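You operate a simulated robot arm through the tools that you are given. There is no shell and no other tool. Be economical: measure what you need, move in short steps, check, and stop when the job is done.

The job below is to be done with a simulated two-armed robot. You get a single attempt, and the scene is never put back.

JOB
Fetch the rag from the parts table top and set it on the cabinet side shelf. Then fetch the felt block from the parts table top and set it on the steel plate. Then put one of the rings from the parts table top on the top of the wire bench. Then put the spool from the top of the left cabinet on the top of the wire bench. Then press the y zero button three times. Then take the scrubbing brush and leave it on the bed cover. Then close the middle drawer. Then fetch the orange block from the desk top and set it on the top of the steel rack. Do these in the order given.

Only the result counts: the job must be done as asked and must still hold three seconds after the hand-in. Knocking over, shifting, dropping, spilling or breaking anything else fails it. A push-on lid holds only when it is set on centred and level and pressed home; a screw cap is set on level and turned clockwise until tight.

ROBOT AND FRAMES
Two 7-joint arms with fingered hands on one trunk, on a base that drives. Base frame: it is fixed to the floor where the robot stands at the start and does not move with it; the origin is under the middle of the robot, x ahead of it, y to its left, z up; the surface under the hand at the start is at about z = 760. Units: mm, rad, N and s.
The left shoulder is at the start at [30, 136, 1205], the right one opposite. With the tool pointing down near the work surface each hand reaches from about 300 to 960 mm from the robot's upright axis, wherever it stands, measured 20 degrees to its own side. Places, roughly: bed cover (17x15x2 cm) [3700, -2700, 1000]; cabinet side shelf (18x30 cm) [2600, -1560, 960]; felt block (6x4x4 cm) [800, -100, 800]; middle drawer [2800, -3100, 600]; orange block (2x4x3 cm) [3400, -3800, 800]; rag (8x5x3 cm) [800, -200, 800]; ring (6x6x2 cm) [1000, 0, 800]; scrubbing brush (9x5x4 cm) [-300, -2900, 900]; spool [2500, 1250, 1750]; steel plate (12x9x2 cm) [-300, -3100, 900]; top of the steel rack [3700, -3400, 1000]; top of the wire bench [2800, 3400, 900]; y zero button [2900, -1200, 1500]. Payload 5 kg a hand.
The tool frame of a hand sits at the grasp point between the pads (the TCP): z along the fingers, y along the line on which they close. The tips reach 42 mm beyond it. Largest opening 208 mm; the body of the gripper starts 119 mm behind the TCP. The gripper is a hand of 4 fingers: y runs from the thumb to the fingers, the wrist lies at [0, 0, -332] in the tool frame, and closing takes about 1.5 s.
Orientation is told as [roll, pitch, yaw] about the base's x, y, z axes, in that order, counted from this pose: with the fingers straight down and closing along the base's y, the tool's x points along the base's -x, its y along +y and its z along -z.

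CONTROLS
- The arms move only by the tool arm_command. It takes "left_increments", "right_increments" or both (then of equal length, played together; a hand with none holds still); each is a list of rows, each an object of numbers (a shift or turn left out is 0, a gripper value left out holds the last): "wx", "wy", "wz": the turn, a rotation vector about the tool's x, y, z in rad; "x", "y", "z": the shift along the tool's x, y, z in mm; "jaw": the gripper command, from -1 (shut) to 1 (fully open), values between in proportion. In form: [{"wx": .., "wy": .., "wz": .., "x": .., "y": .., "z": .., "jaw": ..}, ...]. A call has 1 to 12 rows; each row is the pose to reach, as a shift and turn from the pose commanded when the call began, along the tool's axes at that moment. Each row takes 0.2 s and may step no farther than 50 mm and 0.15 rad from the row before; otherwise, or with a gripper value out of range, the whole call is refused. A pose out of reach is approached as far as the arm can. The call stops where the force on the tool passes 40 N (or 10 N more than at its start, if that is more) or the arm is blocked; 0.2 s more then pass. The fingers move at their own pace (about 72 mm/s each) and stop on an object; they squeeze with about 29 N. The grip force told is the motor's: it shows also when the fingers shut on nothing. Time passes only in rows, and 0.2 s behind the last, so rows that repeat a pose let the fingers close. The reply holds the time, the measured pose of the TCP, the force on the tool along the base axes, the opening and the grip force, in the units named above and with some noise, with the torque about the TCP (base axes, N m) and any sound that the robot's microphone picked up.
- Cameras (640 x 400 px; columns grow to the right, rows downward): "scene" is now at [47, -21.6, 1933.1]; the picture's right is [-0.19, -0.98, 0.00], its down [-0.77, 0.15, -0.62] and it looks along [0.61, -0.12, -0.78] (base axes); focal length 277 px, centre (320, 200). "left" rides on the left gripper at [-101, 0, -145] in its tool frame; the picture's right is [0.00, -1.00, 0.00], its down [0.82, 0.00, -0.57] and it looks along [0.57, 0.00, 0.82] (tool axes); focal length 261 px, centre (320, 200). "right" rides on the right gripper at [101, 0, -145] in its tool frame; the picture's right is [0.00, 1.00, 0.00], its down [-0.82, 0.00, -0.57] and it looks along [-0.57, 0.00, 0.82] (tool axes); focal length 261 px, centre (320, 200).
- capture(camera): a new picture of that camera. It takes no simulated time.
- move_column(by): slides the trunk up (or, below 0, down) by that many mm; the arms and the scene camera ride with it, the base frame stays. It gives what a move gives, with no picture.
- roll_base(legs): drives the robot by 1 to 6 legs, each [ahead, left, turn to the left] in mm, mm and rad, along the robot's own axes; the way and the turn of a leg run together, so that a leg with both is an arc; at most 1500 mm and 3.142 rad a leg. The arms and the cameras ride along, it lands a little off, and it stops where it bumps. It gives what a move gives.
- preshape(shape, hand): the hand has 4 fingers and takes this shape, open, in about a second: jaw (thumb against the fingers, like two jaws); tri (thumb and two fingers); tip (a fingertip pinch); poke (one finger out to press); point (the index stretched); flat (the hand flat); cup (the hand cupped); fist (a fist). The gripper value then closes the fingers along that shape, each until it touches; the sizes above hold for jaw. It gives what a move gives, with no picture.
- aim_head(pan, tilt): turns the head with the scene camera to pan (to the left, within 2.496 rad either way) and tilt (down, from -0.506 to 1.204), counted from straight ahead of the robot. It gives what a move gives.
- locate(camera, pixels): there is no depth. For up to 12 entries [column, row, z] of the newest picture of that camera ("zoom" is the newest enlarged one), the place [x, y] in the base frame at which the ray of that pixel passes the height z, good to about 2 mm, but the place of the scene camera against the robot may be out by one fixed shift of up to 12 mm in any direction. It takes no simulated time.
- enlarge(camera, box): a new picture of the part [left, top, right, bottom] of that camera's present view, enlarged. It takes no simulated time.
- sign_off(): hands the job in; it is judged then, once.

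Go step by step. Measure first, check grasps and placings, and put right what went wrong. The budget is 138 turns and 180 pictures, counting those below and the enlarged ones. Unless the task says otherwise, let go and move clear before handing in.

The tools are called as name(argument=value, ...) on one line, values as JSON. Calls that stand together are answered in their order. arm_command: Moves the arms, as the interface text tells. Its arguments: {"type":"object","properties":{"left_increments":{"type":"array"},"right_increments":{"type":"array"}},"required":[]} The other tools are called the same way: move_column (by) slides the trunk up or down; preshape (shape, hand) gives the hand a shape; roll_base (legs) drives the base; aim_head (pan, tilt) turns the head that bears the scene camera; capture (camera) takes a picture; locate (camera, pixels) gives the place at which the rays of pixels pass given heights; enlarge (camera, box) takes an enlarged picture of a part of a camera's view; sign_off () hands the job in.

At the start:

```text
clock: 0.0
left_tool_pos: [780.8, 343.7, 986.8]
left_tool_rot: [-0.001, -0.001, -0.001]
left_force: [0.1, 0.5, -0.2]
left_ft_torque: [0.01, 0.0, -0.01]
left_gripper_width: 207.8
left_grasp_force: 0.0
left_shape: jaw
right_tool_pos: [691.8, -291.6, 1066.3]
right_tool_rot: [0.0, 0.0, 0.0]
right_force: [-0.4, 0.7, -0.2]
right_ft_torque: [0.02, 0.0, 0.0]
right_gripper_width: 207.9
right_grasp_force: 0.0
right_shape: jaw
trunk travel left (down, up): [-225.0, 265.0]
robot x, y, heading: [1.2, 1.1, 0.001]
head pan, tilt: [-0.19, 0.897]
```

scene: 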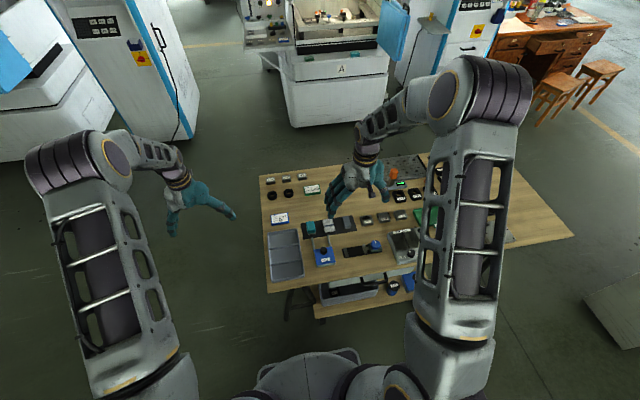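
right: 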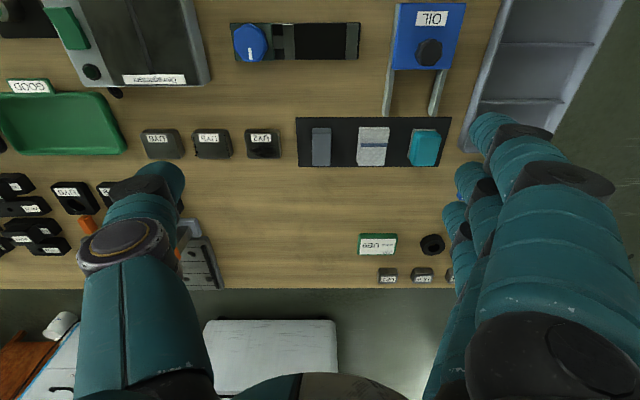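
left: 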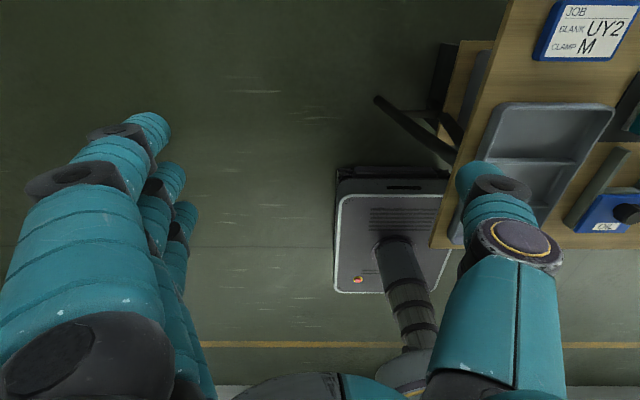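

The table lies ahead, with a dark mat at scene (330,225) carrying teal, white and grey items. I'll enlarge views to identify the rag, felt block and rings.

enlarge(camera="scene", box=[250, 150, 430, 290])

enlarge(camera="right", box=[220, 90, 480, 290])

```text
2.86 times, centred on (340, 220) of scene
```

zoom: 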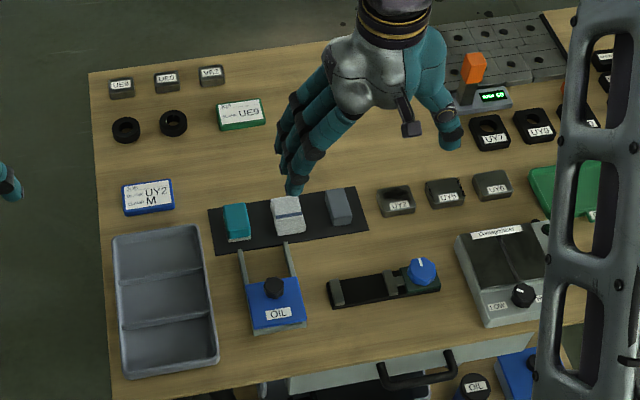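

```text
2.00 times, centred on (350, 190) of right
```

zoom: 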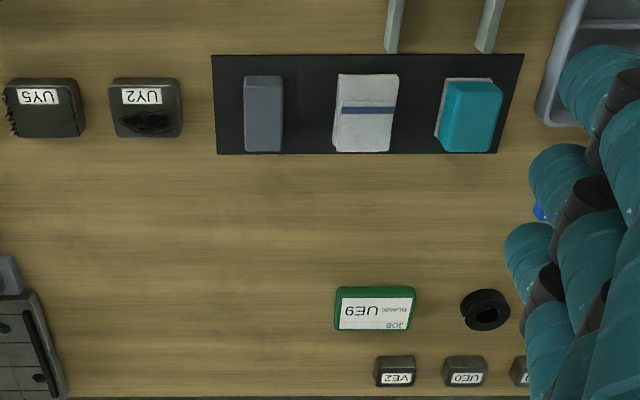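

The striped white cloth is the rag, and the teal block with white backing looks like the felt block. The dark washers at the top-left of the zoom look like the rings. I'll measure all three.

locate(camera="zoom", pixels=[[340, 74, 790], [398, 74, 790], [389, 151, 790], [333, 150, 790], [445, 82, 800], [502, 82, 800], [490, 151, 800], [440, 151, 800], [484, 310, 780], [246, 78, 790], [282, 150, 790], [212, 153, 762]])

locate(camera="scene", pixels=[[331, 226, 790], [314, 228, 800], [273, 195, 775], [288, 193, 775]])

```text
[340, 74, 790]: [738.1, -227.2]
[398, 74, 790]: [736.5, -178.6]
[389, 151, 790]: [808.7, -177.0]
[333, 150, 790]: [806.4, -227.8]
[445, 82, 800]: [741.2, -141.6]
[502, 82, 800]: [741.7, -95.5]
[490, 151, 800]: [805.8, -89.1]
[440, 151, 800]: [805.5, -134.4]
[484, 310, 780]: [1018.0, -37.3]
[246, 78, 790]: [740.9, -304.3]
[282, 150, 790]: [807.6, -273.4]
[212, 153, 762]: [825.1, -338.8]
```

```text
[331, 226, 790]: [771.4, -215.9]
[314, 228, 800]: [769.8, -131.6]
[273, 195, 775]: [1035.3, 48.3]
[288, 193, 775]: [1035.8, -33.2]
```

The rag is centred at about (772,-203), roughly 50 wide in y, with about 40 mm gaps to its neighbours. I'll move the right hand above it with the jaw part open and look around at the same time.

arm_command(right_increments=[{"x": -27, "y": 30, "z": 15, "jaw": -0.05}, {"x": -54, "y": 60, "z": 40}, {"x": -80, "y": 88, "z": 70}, {"x": -80, "y": 88, "z": 115}, {"x": -80, "y": 88, "z": 150}, {"x": -80, "y": 88, "z": 170}, {"x": -80, "y": 88, "z": 170}, {"x": -80, "y": 88, "z": 170}])

capture(camera="right")

enlarge(camera="scene", box=[270, 150, 430, 250])

```text
clock: 1.8
left_tool_pos: [782.1, 344.0, 986.5]
left_tool_rot: [0.0, -0.001, 0.0]
left_force: [0.4, 0.0, 0.0]
left_ft_torque: [0.04, 0.02, 0.02]
left_gripper_width: 207.6
left_grasp_force: 0.0
left_shape: jaw
right_tool_pos: [773.4, -204.1, 895.7]
right_tool_rot: [0.001, 0.001, 0.0]
right_force: [-0.5, 0.0, 0.5]
right_ft_torque: [0.0, 0.05, 0.01]
right_gripper_width: 99.4
right_grasp_force: 0.2
right_shape: jaw
trunk travel left (down, up): [-225.0, 265.0]
robot x, y, heading: [1.3, 1.0, -0.001]
head pan, tilt: [-0.19, 0.897]
```

```text
174 pictures are left
```

right: 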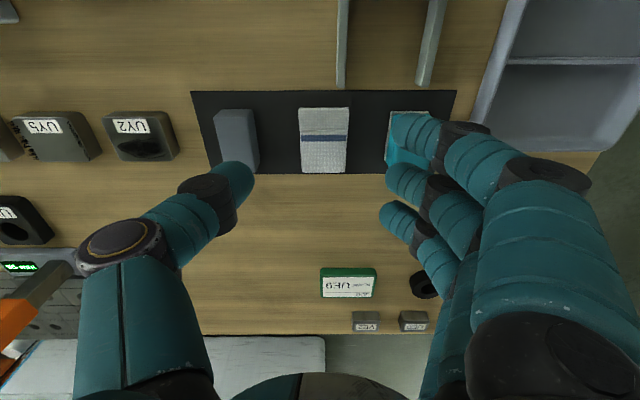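

```text
4.00 times, centred on (350, 200) of scene
```

zoom: 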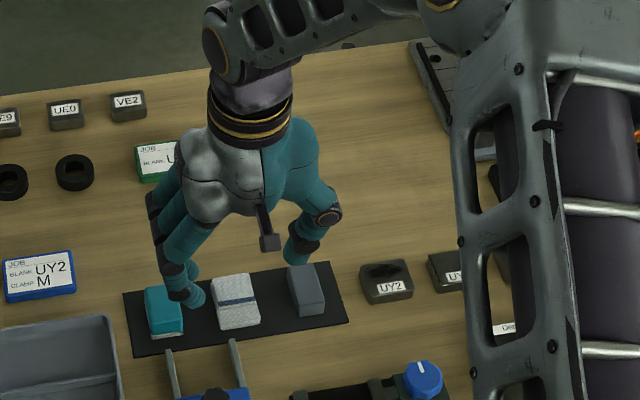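

The hand is over the rag, but at 100 mm opening the fingers come near the teal block. I'll narrow the opening to about 80 and descend.

arm_command(right_increments=[{"x": 1.5, "jaw": -0.24}, {"x": 1.5}, {"x": 1.5, "z": 30}, {"x": 1.5, "z": 55}, {"x": 1.5, "z": 70}, {"x": 1.5, "z": 80}, {"x": 1.5, "z": 84}])

enlarge(camera="scene", box=[270, 150, 430, 250])

capture(camera="right")

```text
clock: 3.4
left_tool_pos: [780.1, 342.8, 988.8]
left_tool_rot: [0.0, -0.001, 0.0]
left_force: [0.5, 0.6, -0.4]
left_ft_torque: [0.02, 0.01, -0.01]
left_gripper_width: 207.8
left_grasp_force: 0.0
left_shape: jaw
right_tool_pos: [771.9, -205.4, 814.9]
right_tool_rot: [0.0, -0.005, -0.002]
right_force: [-0.8, -4.6, 25.8]
right_ft_torque: [1.74, -0.09, -0.04]
right_gripper_width: 76.6
right_grasp_force: 0.0
right_shape: jaw
trunk travel left (down, up): [-225.0, 265.0]
robot x, y, heading: [2.6, -0.4, 0.007]
head pan, tilt: [-0.19, 0.897]
```

```text
4.00 times, centred on (350, 200) of scene
```

zoom: 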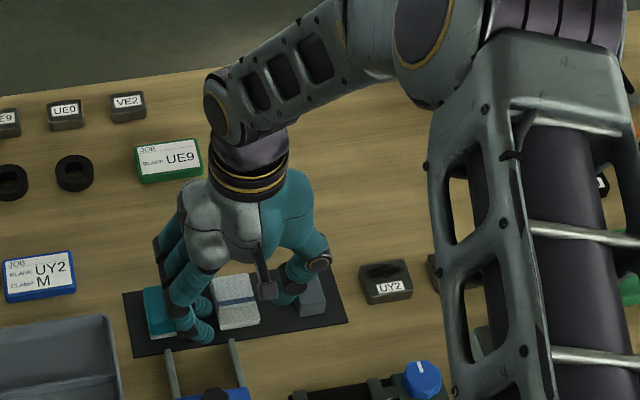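

```text
171 pictures are left
```

right: 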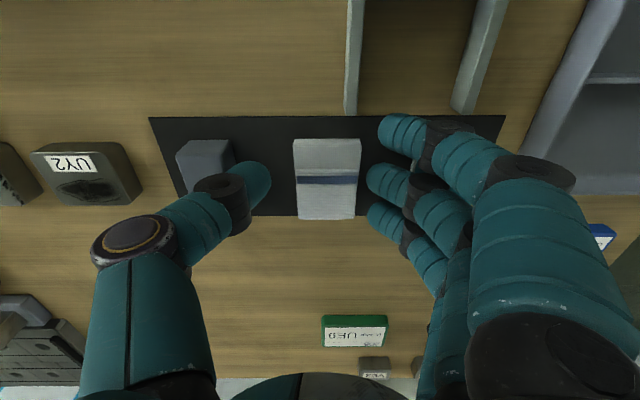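

The force of 26 N with a torque about x of 1.7 points to contact about 75 mm to +y, so the fingers' backs are on the teal block. I'll lift, narrow the jaw and shift slightly away.

arm_command(right_increments=[{"z": -20}, {"z": -35, "jaw": -0.38}, {"z": -35, "y": -3}, {"z": -35, "y": -3}, {"z": -35, "y": -3}])

capture(camera="right")

```text
clock: 4.6
left_tool_pos: [781.1, 344.3, 987.2]
left_tool_rot: [0.0, -0.001, 0.001]
left_force: [0.4, -0.3, 0.3]
left_ft_torque: [0.03, 0.01, 0.0]
left_gripper_width: 207.7
left_grasp_force: 0.0
left_shape: jaw
right_tool_pos: [772.6, -208.2, 846.4]
right_tool_rot: [-0.001, 0.0, -0.001]
right_force: [0.6, -0.2, 0.2]
right_ft_torque: [0.0, 0.02, 0.0]
right_gripper_width: 65.3
right_grasp_force: 0.0
right_shape: jaw
trunk travel left (down, up): [-225.0, 265.0]
robot x, y, heading: [1.1, -3.0, 0.001]
head pan, tilt: [-0.19, 0.897]
```

```text
170 pictures are left
```

right: 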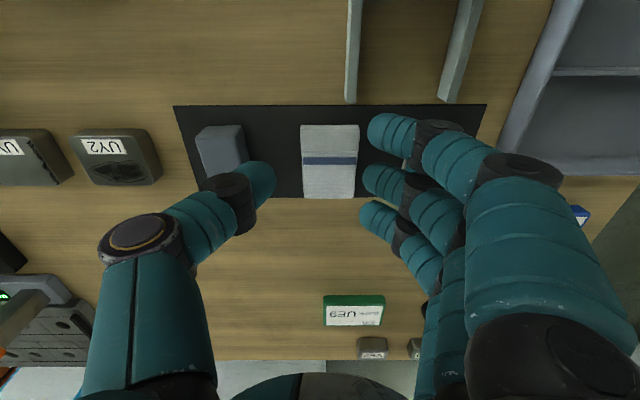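

The rag at pixels (300–360,160) fits between the thumb (276) and fingers (368). The fingers should now clear the teal block, so I'll descend and close.

arm_command(right_increments=[{"y": 1, "z": 15}, {"y": 1, "z": 25}, {"y": 1, "z": 31}, {"y": 1, "z": 34}, {"y": 1, "z": 34}])

capture(camera="right")

```text
clock: 5.8
left_tool_pos: [781.9, 343.5, 985.2]
left_tool_rot: [-0.001, 0.001, 0.0]
left_force: [-1.0, -0.1, -0.2]
left_ft_torque: [-0.01, 0.01, 0.0]
left_gripper_width: 208.0
left_grasp_force: 0.3
left_shape: jaw
right_tool_pos: [771.0, -207.3, 814.9]
right_tool_rot: [-0.001, -0.001, 0.0]
right_force: [0.4, 0.3, 0.1]
right_ft_torque: [0.04, 0.0, 0.0]
right_gripper_width: 65.3
right_grasp_force: 0.1
right_shape: jaw
trunk travel left (down, up): [-225.0, 265.0]
robot x, y, heading: [3.3, 1.0, -0.001]
head pan, tilt: [-0.19, 0.897]
```

```text
169 pictures are left
```

right: 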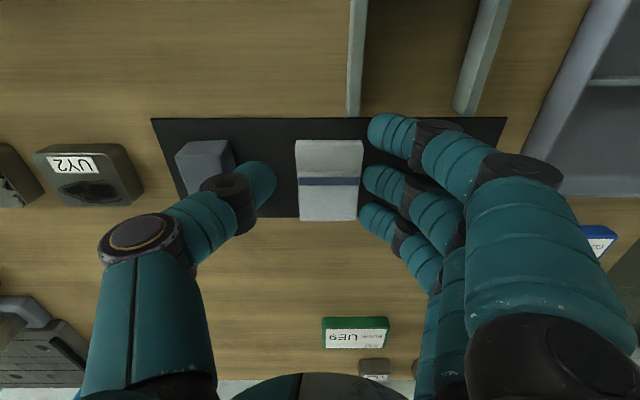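

There is no contact now. I'll go 4 mm lower, close and lift.

arm_command(right_increments=[{"z": 4}, {"z": 4, "jaw": -1}, {"z": 4}, {"z": 4}, {"z": 4}, {"z": 4}, {"z": -10}, {"z": -40}, {"z": -80}, {"z": -120}, {"z": -160}])

capture(camera="right")

enlarge(camera="scene", box=[270, 150, 430, 250])

```text
clock: 8.2
left_tool_pos: [780.2, 344.4, 986.5]
left_tool_rot: [0.0, -0.001, 0.0]
left_force: [-0.7, 1.0, 0.4]
left_ft_torque: [-0.02, -0.08, -0.01]
left_gripper_width: 207.9
left_grasp_force: 0.0
left_shape: jaw
right_tool_pos: [771.6, -207.0, 972.9]
right_tool_rot: [0.0, 0.001, -0.001]
right_force: [-0.5, 1.1, -0.6]
right_ft_torque: [-0.07, -0.18, 0.01]
right_gripper_width: 42.0
right_grasp_force: 28.9
right_shape: jaw
trunk travel left (down, up): [-225.0, 265.0]
robot x, y, heading: [-2.5, -2.4, 0.0]
head pan, tilt: [-0.19, 0.897]
```

```text
168 pictures are left
```

right: 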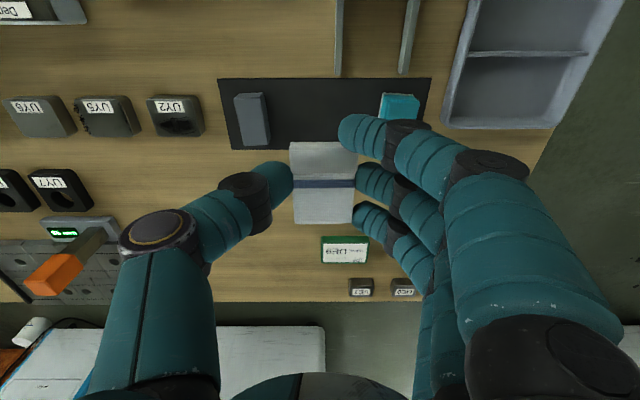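

```text
4.00 times, centred on (350, 200) of scene
```

zoom: 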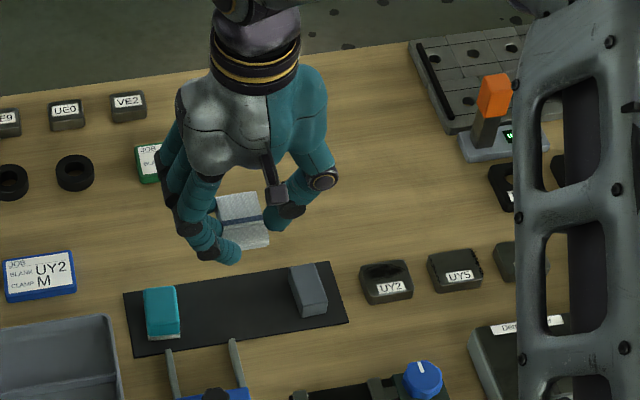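

The rag is held (opening 42, 28.9 N) and the neighbours are unmoved. Next I'll survey the room, starting toward the cabinet side shelf.

aim_head(pan=-0.5, tilt=0.4)

capture(camera="scene")

aim_head(pan=-1.4, tilt=0.5)

capture(camera="scene")

aim_head(pan=0.5, tilt=0.4)

capture(camera="scene")

```text
clock: 9.1
left_tool_pos: [781.4, 343.7, 986.8]
left_tool_rot: [-0.001, 0.0, -0.001]
left_force: [-0.5, -0.3, -0.4]
left_ft_torque: [-0.01, -0.04, -0.01]
left_gripper_width: 207.8
left_grasp_force: 0.0
left_shape: jaw
right_tool_pos: [773.2, -206.3, 971.2]
right_tool_rot: [0.001, -0.001, 0.0]
right_force: [-0.3, -0.1, -0.3]
right_ft_torque: [-0.01, 0.02, 0.02]
right_gripper_width: 41.8
right_grasp_force: 28.9
right_shape: jaw
trunk travel left (down, up): [-225.0, 265.0]
robot x, y, heading: [2.1, 2.7, 0.002]
head pan, tilt: [-0.499, 0.4]
```

```text
166 pictures are left
```

scene: 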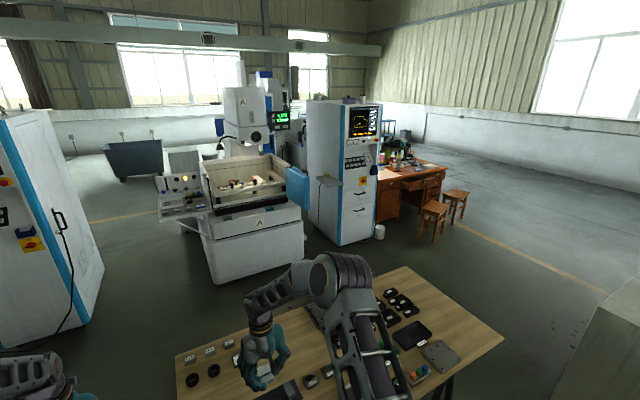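

```text
clock: 10.3
left_tool_pos: [781.0, 343.9, 986.9]
left_tool_rot: [0.001, -0.001, 0.0]
left_force: [-1.0, 0.2, -0.8]
left_ft_torque: [0.01, 0.03, -0.04]
left_gripper_width: 207.6
left_grasp_force: 0.0
left_shape: jaw
right_tool_pos: [772.5, -206.5, 970.7]
right_tool_rot: [0.0, 0.001, 0.001]
right_force: [1.0, -0.2, -0.4]
right_ft_torque: [0.01, -0.02, 0.04]
right_gripper_width: 42.0
right_grasp_force: 29.0
right_shape: jaw
trunk travel left (down, up): [-225.0, 265.0]
robot x, y, heading: [1.4, 0.6, -0.002]
head pan, tilt: [-1.4, 0.499]
```

```text
165 pictures are left
```

scene: 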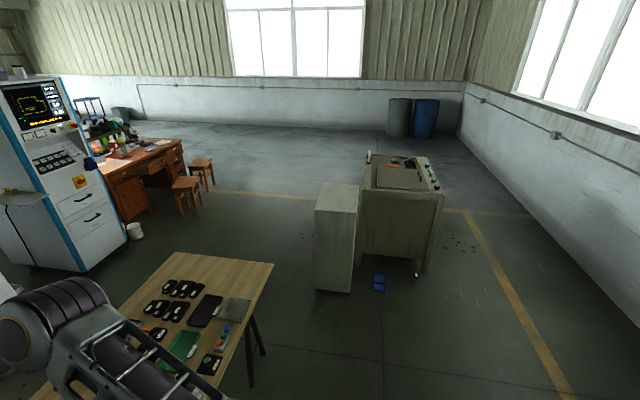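

```text
clock: 12.2
left_tool_pos: [780.0, 344.8, 985.9]
left_tool_rot: [-0.001, -0.001, 0.0]
left_force: [1.2, -0.2, -0.9]
left_ft_torque: [0.0, -0.03, -0.03]
left_gripper_width: 207.8
left_grasp_force: 0.1
left_shape: jaw
right_tool_pos: [773.0, -206.3, 971.2]
right_tool_rot: [-0.001, 0.001, 0.0]
right_force: [-0.4, -0.6, -0.3]
right_ft_torque: [-0.05, -0.02, 0.0]
right_gripper_width: 42.2
right_grasp_force: 29.1
right_shape: jaw
trunk travel left (down, up): [-225.0, 265.0]
robot x, y, heading: [-0.7, 1.4, 0.002]
head pan, tilt: [0.499, 0.4]
```

```text
164 pictures are left
```

scene: 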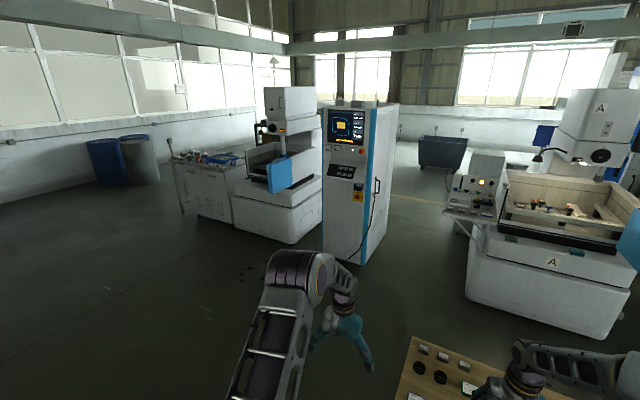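

I can see the overall layout now. I'll re-aim toward the shelf so I can locate floor edges and the shelf itself.

aim_head(pan=-0.6, tilt=0.45)

capture(camera="scene")

enlarge(camera="scene", box=[160, 70, 400, 220])

```text
clock: 13.5
left_tool_pos: [780.7, 343.7, 986.5]
left_tool_rot: [-0.001, 0.0, -0.001]
left_force: [0.4, -0.1, 0.5]
left_ft_torque: [-0.03, -0.02, -0.02]
left_gripper_width: 207.9
left_grasp_force: 0.1
left_shape: jaw
right_tool_pos: [773.5, -206.2, 971.4]
right_tool_rot: [0.0, 0.001, -0.002]
right_force: [0.3, -0.5, -0.9]
right_ft_torque: [0.01, 0.0, -0.03]
right_gripper_width: 42.1
right_grasp_force: 29.0
right_shape: jaw
trunk travel left (down, up): [-225.0, 265.0]
robot x, y, heading: [1.1, 3.2, 0.002]
head pan, tilt: [-0.6, 0.45]
```

```text
163 pictures are left
```

scene: 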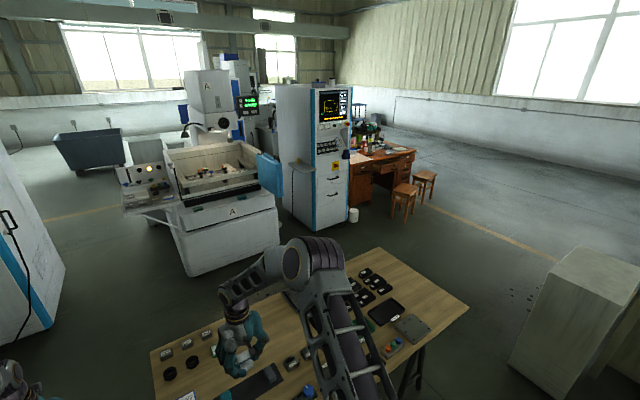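

```text
2.67 times, centred on (280, 145) of scene
```

zoom: 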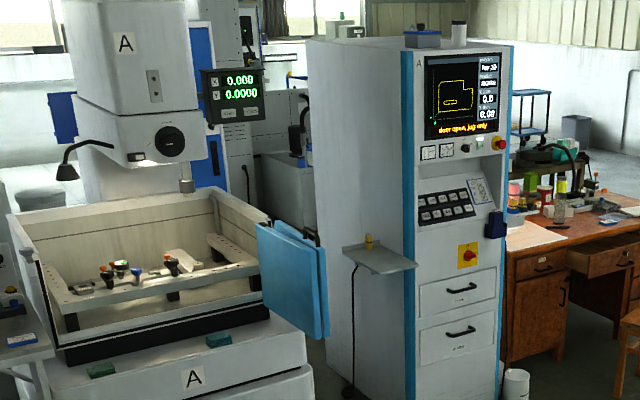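

locate(camera="scene", pixels=[[181, 276, 0], [280, 247, 0], [313, 230, 0], [350, 222, 0], [281, 208, 0], [469, 306, 760], [379, 247, 760], [150, 353, 760], [575, 398, 0], [508, 368, 0], [270, 190, 900]])

locate(camera="zoom", pixels=[[342, 248, 960], [385, 272, 960], [418, 263, 960], [370, 243, 960], [368, 242, 975], [225, 112, 1500], [249, 113, 1500], [265, 225, 1100], [315, 340, 800]])

```text
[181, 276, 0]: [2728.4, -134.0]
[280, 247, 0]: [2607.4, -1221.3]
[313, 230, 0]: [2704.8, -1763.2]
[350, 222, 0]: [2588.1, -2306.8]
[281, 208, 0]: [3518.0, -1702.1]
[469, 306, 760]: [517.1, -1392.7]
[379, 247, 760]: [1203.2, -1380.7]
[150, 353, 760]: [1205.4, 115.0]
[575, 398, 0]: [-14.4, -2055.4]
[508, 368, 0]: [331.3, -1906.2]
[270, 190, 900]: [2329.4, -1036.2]
```

```text
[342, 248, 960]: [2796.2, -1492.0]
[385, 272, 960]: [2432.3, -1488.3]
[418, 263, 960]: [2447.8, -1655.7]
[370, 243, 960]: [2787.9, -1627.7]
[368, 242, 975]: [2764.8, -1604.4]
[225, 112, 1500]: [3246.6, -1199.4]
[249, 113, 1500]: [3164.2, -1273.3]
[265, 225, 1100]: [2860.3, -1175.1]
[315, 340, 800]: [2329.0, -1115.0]
```

The shelf spans about x 2440–2790, y -1650 to -1490, with a yellow item near its back, and it is reached from x<2440. I'll raise the trunk 200, then go round the table's left end and down the aisle at x≈1600.

move_column(by=200)

roll_base(legs=[[0, 700, 0], [0, 0, -1.571], [0, 1500, 0], [0, 100, 0], [1500, 0, 0], [600, 0, 0]])

aim_head(pan=1.4, tilt=0.6)

capture(camera="scene")

```text
clock: 15.7
left_tool_pos: [780.4, 343.5, 1186.0]
left_tool_rot: [0.0, 0.0, 0.001]
left_force: [0.0, 0.3, 0.5]
left_ft_torque: [0.03, 0.0, -0.02]
left_gripper_width: 207.8
left_grasp_force: 0.0
left_shape: jaw
right_tool_pos: [772.2, -205.9, 1171.1]
right_tool_rot: [-0.001, 0.001, 0.001]
right_force: [0.2, -1.0, 1.0]
right_ft_torque: [0.02, 0.03, 0.04]
right_gripper_width: 42.1
right_grasp_force: 29.2
right_shape: jaw
trunk travel left (down, up): [-425.0, 65.0]
robot x, y, heading: [1.5, -1.2, -0.0]
head pan, tilt: [-0.6, 0.45]
```

```text
clock: 41.4
left_tool_pos: [1861.5, -2281.6, 1186.2]
left_tool_rot: [0.0, -0.002, -1.605]
left_force: [0.6, 0.1, -1.0]
left_ft_torque: [0.01, -0.02, 0.01]
left_gripper_width: 207.8
left_grasp_force: 0.0
left_shape: jaw
right_tool_pos: [1311.1, -2253.4, 1172.6]
right_tool_rot: [0.0, 0.002, -1.606]
right_force: [-0.1, 0.1, -0.2]
right_ft_torque: [0.02, -0.02, 0.01]
right_gripper_width: 41.8
right_grasp_force: 29.7
right_shape: jaw
trunk travel left (down, up): [-425.0, 65.0]
robot x, y, heading: [1550.5, -1486.8, -1.603]
head pan, tilt: [-0.6, 0.45]
```

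```text
clock: 43.3
left_tool_pos: [1860.6, -2282.2, 1186.3]
left_tool_rot: [0.0, 0.0, -1.606]
left_force: [0.6, 0.2, -0.1]
left_ft_torque: [-0.06, 0.01, 0.03]
left_gripper_width: 207.7
left_grasp_force: 0.0
left_shape: jaw
right_tool_pos: [1311.3, -2254.0, 1172.2]
right_tool_rot: [-0.001, 0.001, -1.607]
right_force: [-0.6, -0.2, -0.3]
right_ft_torque: [0.03, 0.03, 0.0]
right_gripper_width: 41.5
right_grasp_force: 28.5
right_shape: jaw
trunk travel left (down, up): [-425.0, 65.0]
robot x, y, heading: [1544.5, -1487.2, -1.608]
head pan, tilt: [1.4, 0.6]
```

```text
161 pictures are left
```

scene: 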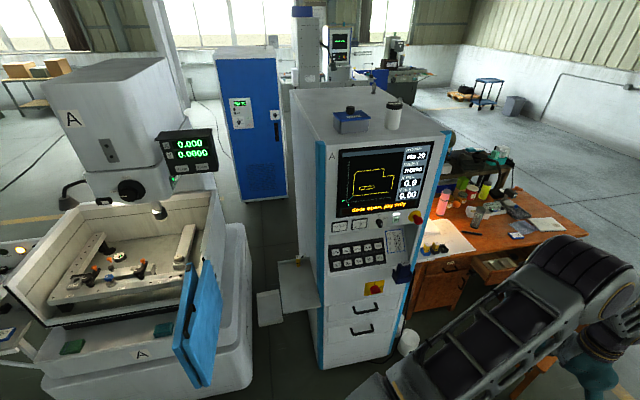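

I'm at (1545,-1487). The shelf shows at px (285–320,262–315), so I'll enlarge it and locate its corners.

enlarge(camera="scene", box=[170, 230, 350, 342])

locate(camera="scene", pixels=[[282, 313, 960], [322, 304, 960], [275, 262, 960], [310, 258, 960], [299, 259, 980], [212, 387, 750], [190, 270, 1100], [222, 300, 1100]])

```text
3.56 times, centred on (260, 286) of scene
```

zoom: 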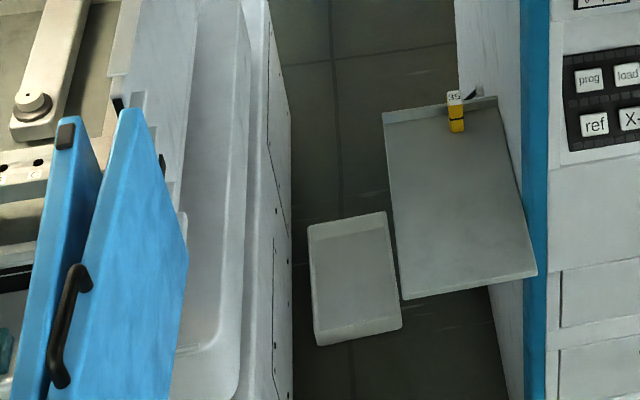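

```text
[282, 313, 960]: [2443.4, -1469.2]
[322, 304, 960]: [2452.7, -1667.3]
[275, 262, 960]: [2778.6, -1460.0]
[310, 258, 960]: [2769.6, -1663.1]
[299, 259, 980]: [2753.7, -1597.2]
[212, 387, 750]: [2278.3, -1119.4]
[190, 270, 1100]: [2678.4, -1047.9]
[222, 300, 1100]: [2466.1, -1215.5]
```

Shelf is x 2445–2770, y -1665 to -1470, with the cabinet wall close at -1670. I'll rotate the right hand 90° so the thumb and fingers don't face the wall, and retract the left hand before turning.

arm_command(left_increments=[{"x": 35, "z": -10}, {"x": 70, "z": -20}, {"x": 105, "z": -30}, {"x": 140, "z": -40}, {"x": 175, "z": -50}, {"x": 210, "z": -60}, {"x": 245, "z": -70}, {"x": 280, "z": -80}, {"x": 310, "z": -90}, {"x": 330, "z": -100}, {"x": 330, "z": -100}], right_increments=[{"wz": 0.14}, {"wz": 0.28}, {"wz": 0.42}, {"wz": 0.56}, {"wz": 0.7}, {"wz": 0.84}, {"wz": 0.98}, {"wz": 1.12}, {"wz": 1.26}, {"wz": 1.4}, {"wz": 1.54}])

```text
clock: 45.7
left_tool_pos: [1868.4, -1954.4, 1287.7]
left_tool_rot: [0.001, 0.0, -1.607]
left_force: [-0.5, -1.4, -0.6]
left_ft_torque: [0.02, 0.03, 0.04]
left_gripper_width: 207.8
left_grasp_force: 0.2
left_shape: jaw
right_tool_pos: [1312.1, -2254.1, 1171.6]
right_tool_rot: [-0.001, 0.0, 3.135]
right_force: [-0.1, -0.3, -0.2]
right_ft_torque: [0.06, -0.01, 0.03]
right_gripper_width: 41.7
right_grasp_force: 28.8
right_shape: jaw
trunk travel left (down, up): [-425.0, 65.0]
robot x, y, heading: [1544.5, -1488.6, -1.607]
head pan, tilt: [1.4, 0.6]
```

The hand rotated fine. Now I'll turn to face +x and move in.

roll_base(legs=[[0, 0, 1.607], [180, 130, 0]])

aim_head(pan=-0.2, tilt=0.75)

capture(camera="scene")

capture(camera="right")

```text
clock: 51.2
left_tool_pos: [2193.3, -1035.9, 1286.5]
left_tool_rot: [0.001, 0.0, -0.036]
left_force: [0.3, 0.9, -0.5]
left_ft_torque: [-0.07, 0.04, -0.01]
left_gripper_width: 207.9
left_grasp_force: 0.1
left_shape: jaw
right_tool_pos: [2492.3, -1594.2, 1171.8]
right_tool_rot: [-0.001, -0.001, -1.575]
right_force: [-0.3, -0.6, -0.6]
right_ft_torque: [-0.01, 0.05, 0.01]
right_gripper_width: 40.8
right_grasp_force: 29.1
right_shape: jaw
trunk travel left (down, up): [-425.0, 65.0]
robot x, y, heading: [1728.4, -1365.9, -0.031]
head pan, tilt: [1.4, 0.6]
```

```text
clock: 52.9
left_tool_pos: [2194.7, -1035.6, 1286.4]
left_tool_rot: [-0.001, 0.001, -0.035]
left_force: [0.4, 0.4, 0.1]
left_ft_torque: [-0.03, 0.04, 0.0]
left_gripper_width: 208.0
left_grasp_force: 0.0
left_shape: jaw
right_tool_pos: [2492.9, -1594.4, 1172.6]
right_tool_rot: [-0.001, -0.001, -1.576]
right_force: [0.8, 0.2, 0.0]
right_ft_torque: [0.01, 0.01, -0.01]
right_gripper_width: 41.0
right_grasp_force: 29.5
right_shape: jaw
trunk travel left (down, up): [-425.0, 65.0]
robot x, y, heading: [1727.1, -1360.5, -0.037]
head pan, tilt: [-0.201, 0.75]
```

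```text
159 pictures are left
```

scene: 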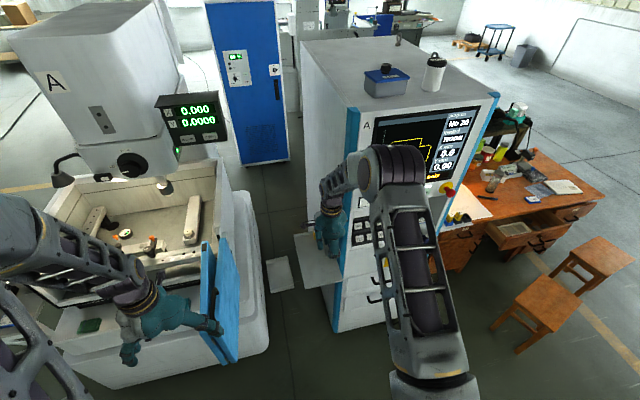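

```text
158 pictures are left
```

right: 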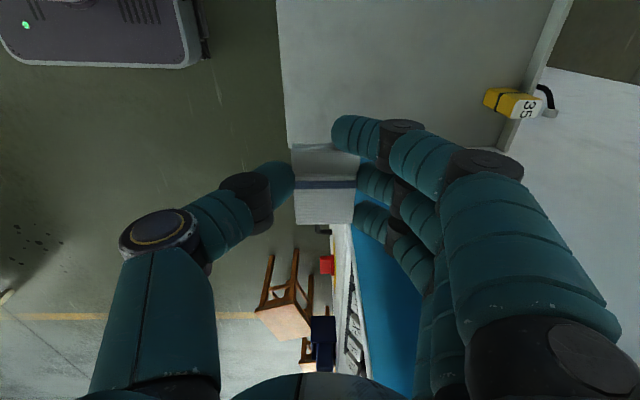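

The rag is near the shelf's front edge. I'll shift +x by about 62 and +y by about 32, then lower to 1030.

arm_command(right_increments=[{"x": 16, "y": 31}, {"x": 32, "y": 62}, {"x": 32, "y": 62, "z": 45}, {"x": 32, "y": 62, "z": 85}, {"x": 32, "y": 62, "z": 120}, {"x": 32, "y": 62, "z": 140}, {"x": 32, "y": 62, "z": 145}])

capture(camera="right")

enlarge(camera="scene", box=[230, 180, 390, 300])

```text
clock: 54.5
left_tool_pos: [2192.8, -1035.6, 1286.2]
left_tool_rot: [-0.001, -0.001, -0.037]
left_force: [-0.2, 0.0, -0.5]
left_ft_torque: [-0.01, -0.02, 0.0]
left_gripper_width: 207.9
left_grasp_force: 0.1
left_shape: jaw
right_tool_pos: [2555.7, -1562.5, 1027.5]
right_tool_rot: [0.0, 0.001, -1.576]
right_force: [0.3, 0.4, 0.2]
right_ft_torque: [0.0, 0.01, 0.03]
right_gripper_width: 40.5
right_grasp_force: 29.2
right_shape: jaw
trunk travel left (down, up): [-425.0, 65.0]
robot x, y, heading: [1727.0, -1358.0, -0.041]
head pan, tilt: [-0.201, 0.75]
```

```text
157 pictures are left
```

right: 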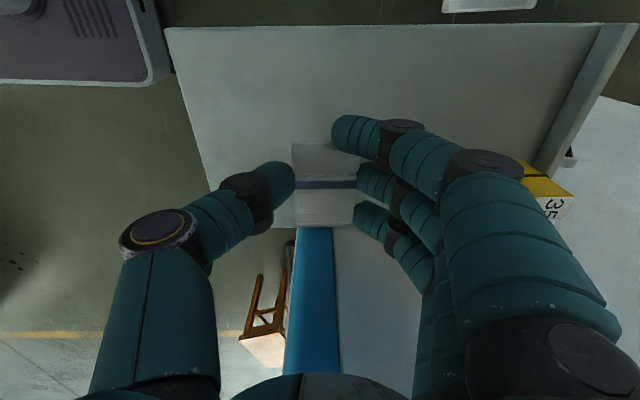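

```text
3.33 times, centred on (310, 240) of scene
```

zoom: 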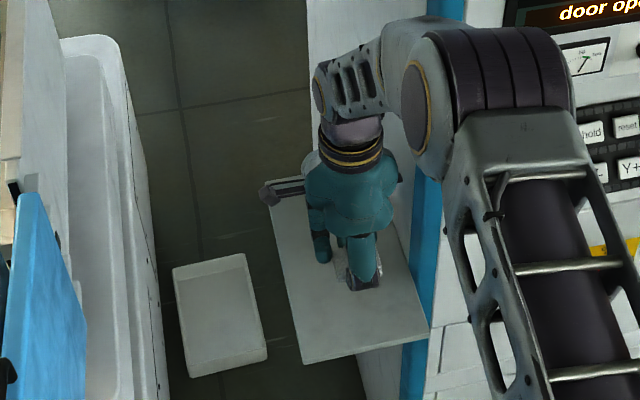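

The rag is over the shelf with room on all sides. I'll lower it to contact.

arm_command(right_increments=[{"z": 8}, {"z": 13}, {"z": 16}, {"z": 18}])

```text
clock: 55.5
left_tool_pos: [2193.2, -1036.1, 1287.0]
left_tool_rot: [-0.001, 0.0, -0.036]
left_force: [0.6, 0.4, -0.4]
left_ft_torque: [-0.01, 0.01, -0.03]
left_gripper_width: 207.7
left_grasp_force: 0.1
left_shape: jaw
right_tool_pos: [2555.4, -1562.0, 1009.1]
right_tool_rot: [0.0, 0.001, -1.574]
right_force: [0.2, 0.3, -0.8]
right_ft_torque: [-0.03, 0.02, 0.02]
right_gripper_width: 40.7
right_grasp_force: 28.7
right_shape: jaw
trunk travel left (down, up): [-425.0, 65.0]
robot x, y, heading: [1727.5, -1359.1, -0.037]
head pan, tilt: [-0.201, 0.75]
```

arm_command(right_increments=[{"z": 2}, {"z": 4}, {"z": 6}, {"z": 8}, {"z": 10}])

enlarge(camera="right", box=[160, 60, 480, 260])

```text
clock: 56.7
left_tool_pos: [2194.1, -1036.1, 1286.2]
left_tool_rot: [0.001, 0.0, -0.035]
left_force: [-0.7, 0.3, 0.6]
left_ft_torque: [-0.02, -0.02, -0.04]
left_gripper_width: 207.7
left_grasp_force: 0.0
left_shape: jaw
right_tool_pos: [2553.6, -1562.8, 999.1]
right_tool_rot: [0.0, 0.0, -1.576]
right_force: [0.5, 0.3, -0.2]
right_ft_torque: [0.03, 0.02, 0.02]
right_gripper_width: 41.0
right_grasp_force: 28.6
right_shape: jaw
trunk travel left (down, up): [-425.0, 65.0]
robot x, y, heading: [1728.9, -1361.5, -0.04]
head pan, tilt: [-0.201, 0.75]
```

```text
2.00 times, centred on (320, 160) of right
```

zoom: 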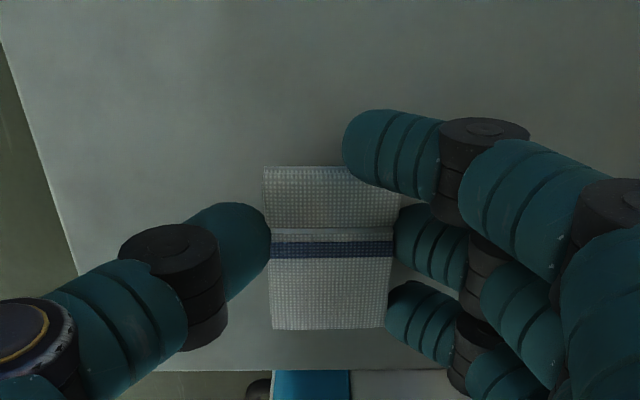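

There is still no contact at 999, so I'll continue down gently.

arm_command(right_increments=[{"z": 3}, {"z": 6}, {"z": 9}, {"z": 12}, {"z": 15}, {"z": 18}])

```text
clock: 57.7
left_tool_pos: [2190.7, -1036.3, 1286.9]
left_tool_rot: [0.001, -0.002, -0.037]
left_force: [0.4, 0.0, -0.3]
left_ft_torque: [0.05, 0.1, 0.0]
left_gripper_width: 207.9
left_grasp_force: 0.0
left_shape: jaw
right_tool_pos: [2557.1, -1561.9, 994.6]
right_tool_rot: [0.006, 0.003, -1.576]
right_force: [-13.7, 0.4, 28.9]
right_ft_torque: [-0.15, 0.36, -0.07]
right_gripper_width: 43.5
right_grasp_force: 29.3
right_shape: jaw
trunk travel left (down, up): [-425.0, 65.0]
robot x, y, heading: [1728.1, -1358.1, -0.037]
head pan, tilt: [-0.201, 0.75]
stopped in row 4 (right hand): the force on the tool passed its limit at 43 N (the readings are from after the stop); the commanded pose is now the measured one
```

Contact came at about 994. I'll back off 2 mm, open moderately and lift straight up.

arm_command(right_increments=[{"z": -3}, {"z": -3, "jaw": -0.2}, {"z": -3}, {"z": -3}, {"z": -3}, {"z": -30}, {"z": -70}, {"z": -115}, {"z": -160}, {"z": -200}])

capture(camera="right")

```text
clock: 59.9
left_tool_pos: [2192.3, -1036.9, 1287.9]
left_tool_rot: [0.0, 0.0, -0.038]
left_force: [0.4, 0.5, -0.1]
left_ft_torque: [-0.01, -0.06, -0.02]
left_gripper_width: 207.7
left_grasp_force: 0.1
left_shape: jaw
right_tool_pos: [2556.1, -1561.9, 1190.2]
right_tool_rot: [0.003, 0.0, -1.574]
right_force: [-1.0, -0.6, -2.0]
right_ft_torque: [-0.02, -0.18, 0.02]
right_gripper_width: 82.5
right_grasp_force: 0.1
right_shape: jaw
trunk travel left (down, up): [-425.0, 65.0]
robot x, y, heading: [1730.2, -1359.4, -0.038]
head pan, tilt: [-0.201, 0.75]
```

```text
154 pictures are left
```

right: 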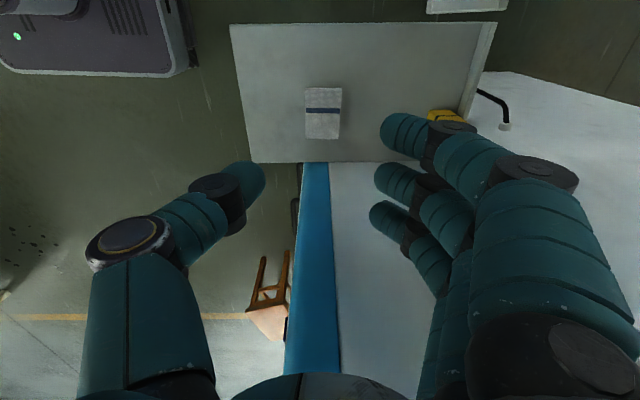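

The rag sits squarely on the shelf. I'll check the DRO with its zero buttons now, then retract and re-rotate the right hand for the trip back.

enlarge(camera="scene", box=[140, 80, 240, 160])

arm_command(right_increments=[{"wz": -0.14, "y": -30}, {"wz": -0.28, "y": -60}, {"wz": -0.42, "y": -90}, {"wz": -0.56, "y": -120}, {"wz": -0.7, "y": -150}, {"wz": -0.84, "y": -180}, {"wz": -0.98, "y": -210}, {"wz": -1.12, "y": -240}, {"wz": -1.26, "y": -270}, {"wz": -1.4, "y": -300}, {"wz": -1.54, "y": -310}])

roll_base(legs=[[-170, 0, 0], [0, 0, 1.609], [1200, 0, 0], [0, 0, 1.571]])

aim_head(pan=0.2, tilt=0.8)

capture(camera="scene")

```text
5.00 times, centred on (190, 120) of scene
```

zoom: 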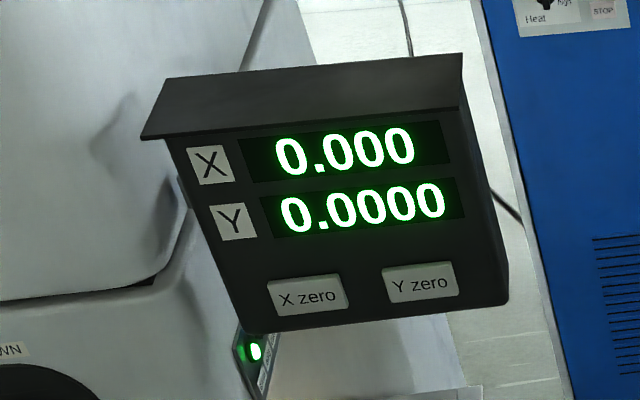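

```text
clock: 62.3
left_tool_pos: [2193.4, -1036.6, 1286.5]
left_tool_rot: [0.0, 0.0, -0.037]
left_force: [0.5, 0.4, -0.2]
left_ft_torque: [0.04, 0.03, 0.0]
left_gripper_width: 207.9
left_grasp_force: 0.0
left_shape: jaw
right_tool_pos: [2246.8, -1560.2, 1192.3]
right_tool_rot: [0.002, -0.002, -0.033]
right_force: [1.1, -0.5, -0.7]
right_ft_torque: [0.0, 0.01, 0.01]
right_gripper_width: 82.6
right_grasp_force: 0.0
right_shape: jaw
trunk travel left (down, up): [-425.0, 65.0]
robot x, y, heading: [1728.8, -1359.0, -0.034]
head pan, tilt: [-0.201, 0.75]
```

```text
clock: 75.2
left_tool_pos: [985.4, -3.9, 1287.8]
left_tool_rot: [0.0, 0.0, 2.231]
left_force: [0.9, -0.4, 1.1]
left_ft_torque: [-0.02, 0.22, 0.03]
left_gripper_width: 207.9
left_grasp_force: 0.1
left_shape: jaw
right_tool_pos: [1351.9, 371.1, 1192.1]
right_tool_rot: [0.001, -0.007, 2.231]
right_force: [2.1, 0.8, -0.4]
right_ft_torque: [-0.04, 0.13, -0.01]
right_gripper_width: 82.8
right_grasp_force: 0.1
right_shape: jaw
trunk travel left (down, up): [-425.0, 65.0]
robot x, y, heading: [1529.1, -153.2, 2.227]
head pan, tilt: [-0.201, 0.75]
stopped in leg 4: the robot was blocked; the commanded pose is now the measured one
```

```text
clock: 76.1
left_tool_pos: [982.3, -5.0, 1286.3]
left_tool_rot: [-0.001, 0.003, 2.231]
left_force: [1.3, -0.3, 0.5]
left_ft_torque: [0.03, -0.06, -0.01]
left_gripper_width: 208.3
left_grasp_force: 0.1
left_shape: jaw
right_tool_pos: [1349.7, 370.8, 1190.9]
right_tool_rot: [0.0, -0.003, 2.231]
right_force: [0.6, -0.2, 0.2]
right_ft_torque: [0.06, 0.01, -0.04]
right_gripper_width: 83.0
right_grasp_force: 0.1
right_shape: jaw
trunk travel left (down, up): [-425.0, 65.0]
robot x, y, heading: [1528.2, -151.0, 2.228]
head pan, tilt: [0.201, 0.799]
```

```text
152 pictures are left
```

scene: 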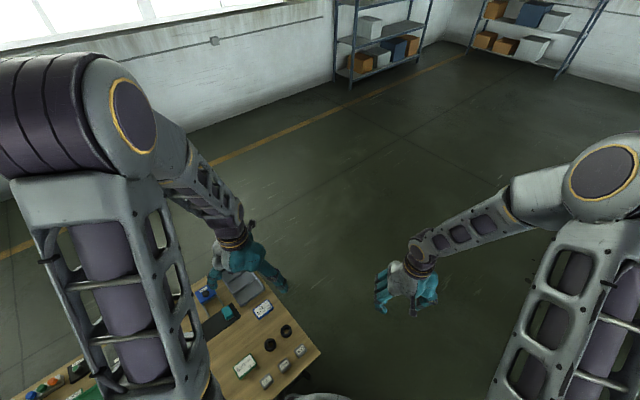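

The base corner bumped near the table at heading 2.23. I'll back straight off 150, finish the turn, and check that the table did not shift.

roll_base(legs=[[-150, 0, 0], [0, 0, 0.914]])

aim_head(pan=0, tilt=0.9)

capture(camera="scene")

```text
clock: 79.8
left_tool_pos: [1169.7, -612.9, 1286.2]
left_tool_rot: [-0.001, 0.002, -3.134]
left_force: [0.1, -0.6, 0.7]
left_ft_torque: [0.05, 0.05, -0.02]
left_gripper_width: 207.5
left_grasp_force: 0.1
left_shape: jaw
right_tool_pos: [1094.5, -93.1, 1192.6]
right_tool_rot: [0.002, -0.003, -3.137]
right_force: [-1.4, 0.7, 0.9]
right_ft_torque: [-0.03, 0.03, 0.03]
right_gripper_width: 83.0
right_grasp_force: 0.1
right_shape: jaw
trunk travel left (down, up): [-425.0, 65.0]
robot x, y, heading: [1619.1, -267.8, -3.139]
head pan, tilt: [0.201, 0.799]
```

```text
clock: 80.5
left_tool_pos: [1168.9, -612.8, 1286.2]
left_tool_rot: [-0.002, 0.003, -3.136]
left_force: [0.0, 0.0, -0.1]
left_ft_torque: [0.05, -0.01, -0.01]
left_gripper_width: 207.8
left_grasp_force: 0.1
left_shape: jaw
right_tool_pos: [1094.6, -91.7, 1191.0]
right_tool_rot: [0.002, -0.005, -3.136]
right_force: [0.4, 0.3, -1.1]
right_ft_torque: [0.0, 0.01, 0.03]
right_gripper_width: 82.8
right_grasp_force: 0.1
right_shape: jaw
trunk travel left (down, up): [-425.0, 65.0]
robot x, y, heading: [1623.0, -270.9, -3.138]
head pan, tilt: [0.0, 0.901]
```

```text
151 pictures are left
```

scene: 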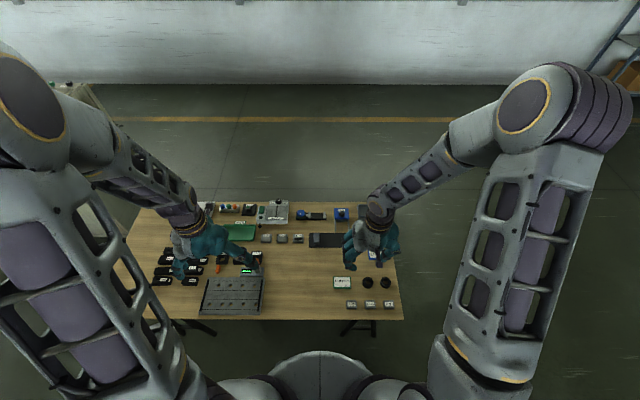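

The table appears intact. I'll lower the trunk 200 and extend the right hand over the felt block.

move_column(by=-200)

arm_command(right_increments=[{"x": -45, "y": 4}, {"x": -90, "y": 8}, {"x": -135, "y": 12}, {"x": -180, "y": 16, "jaw": 0}, {"x": -225, "y": 20}, {"x": -270, "y": 21}, {"x": -315, "y": 21}, {"x": -321, "y": 21, "z": 30}, {"x": -321, "y": 21, "z": 60}, {"x": -321, "y": 21, "z": 80}, {"x": -321, "y": 21, "z": 80}])

capture(camera="right")

```text
clock: 82.7
left_tool_pos: [1169.8, -612.7, 1086.7]
left_tool_rot: [0.0, 0.002, -3.138]
left_force: [1.2, 0.3, 0.1]
left_ft_torque: [0.03, -0.03, 0.0]
left_gripper_width: 207.8
left_grasp_force: 0.0
left_shape: jaw
right_tool_pos: [1094.1, -92.1, 991.1]
right_tool_rot: [0.0, -0.004, -3.137]
right_force: [0.7, -0.3, 0.1]
right_ft_torque: [-0.05, 0.0, 0.03]
right_gripper_width: 82.7
right_grasp_force: 0.0
right_shape: jaw
trunk travel left (down, up): [-225.0, 265.0]
robot x, y, heading: [1621.2, -273.7, -3.134]
head pan, tilt: [0.0, 0.901]
```

```text
clock: 85.1
left_tool_pos: [1169.6, -612.3, 1087.2]
left_tool_rot: [0.001, 0.0, -3.137]
left_force: [0.9, 0.6, 0.1]
left_ft_torque: [-0.01, 0.03, -0.02]
left_gripper_width: 208.0
left_grasp_force: 0.0
left_shape: jaw
right_tool_pos: [773.9, -114.9, 912.4]
right_tool_rot: [0.0, -0.003, -3.136]
right_force: [-0.6, 0.5, -0.1]
right_ft_torque: [0.03, 0.07, -0.02]
right_gripper_width: 103.2
right_grasp_force: 0.0
right_shape: jaw
trunk travel left (down, up): [-225.0, 265.0]
robot x, y, heading: [1619.0, -270.9, -3.138]
head pan, tilt: [0.0, 0.901]
```

```text
150 pictures are left
```

right: 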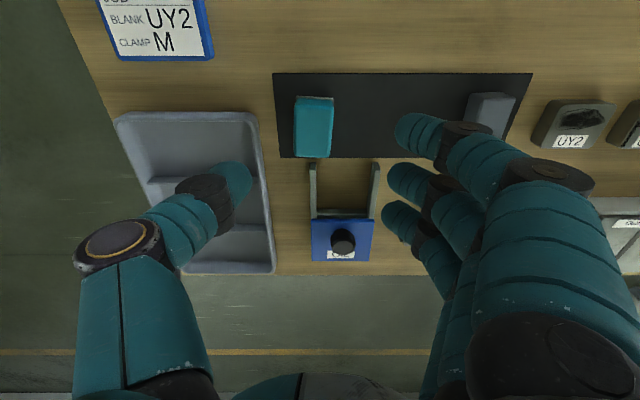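

The felt block is at px (313,127), with a tray to the left. I'll locate the exact edges.

locate(camera="right", pixels=[[296, 98, 800], [333, 97, 800], [331, 157, 800], [294, 155, 800], [258, 115, 790], [274, 265, 790], [310, 165, 800], [375, 165, 800], [465, 120, 800]])

```text
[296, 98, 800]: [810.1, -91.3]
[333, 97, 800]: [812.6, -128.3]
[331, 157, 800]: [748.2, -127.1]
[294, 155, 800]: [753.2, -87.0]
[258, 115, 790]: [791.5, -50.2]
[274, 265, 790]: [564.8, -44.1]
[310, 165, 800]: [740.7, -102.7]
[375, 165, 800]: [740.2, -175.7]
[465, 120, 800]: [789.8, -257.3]
```

The felt centre is (781,-108), 38 wide, with the tray rim at y≈-48. I'll narrow the jaw to about 64, offset slightly and come down part way.

arm_command(right_increments=[{"x": 10, "y": -1, "jaw": -0.38}, {"x": 14, "y": -1}, {"x": 14, "y": -1, "z": 25}, {"x": 14, "y": -1, "z": 50}, {"x": 14, "y": -1, "z": 60}])

capture(camera="right")

```text
clock: 86.3
left_tool_pos: [1169.6, -612.3, 1087.5]
left_tool_rot: [-0.001, 0.002, -3.135]
left_force: [-0.1, 0.0, -0.2]
left_ft_torque: [0.03, -0.05, 0.02]
left_gripper_width: 207.9
left_grasp_force: 0.1
left_shape: jaw
right_tool_pos: [785.7, -113.9, 851.8]
right_tool_rot: [0.002, -0.004, -3.137]
right_force: [-0.4, 0.0, 0.2]
right_ft_torque: [-0.02, -0.05, 0.0]
right_gripper_width: 65.3
right_grasp_force: 0.0
right_shape: jaw
trunk travel left (down, up): [-225.0, 265.0]
robot x, y, heading: [1620.7, -269.5, -3.139]
head pan, tilt: [0.0, 0.901]
```

```text
149 pictures are left
```

right: 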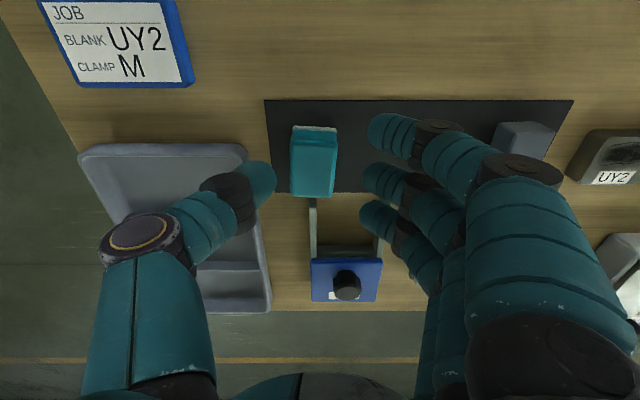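

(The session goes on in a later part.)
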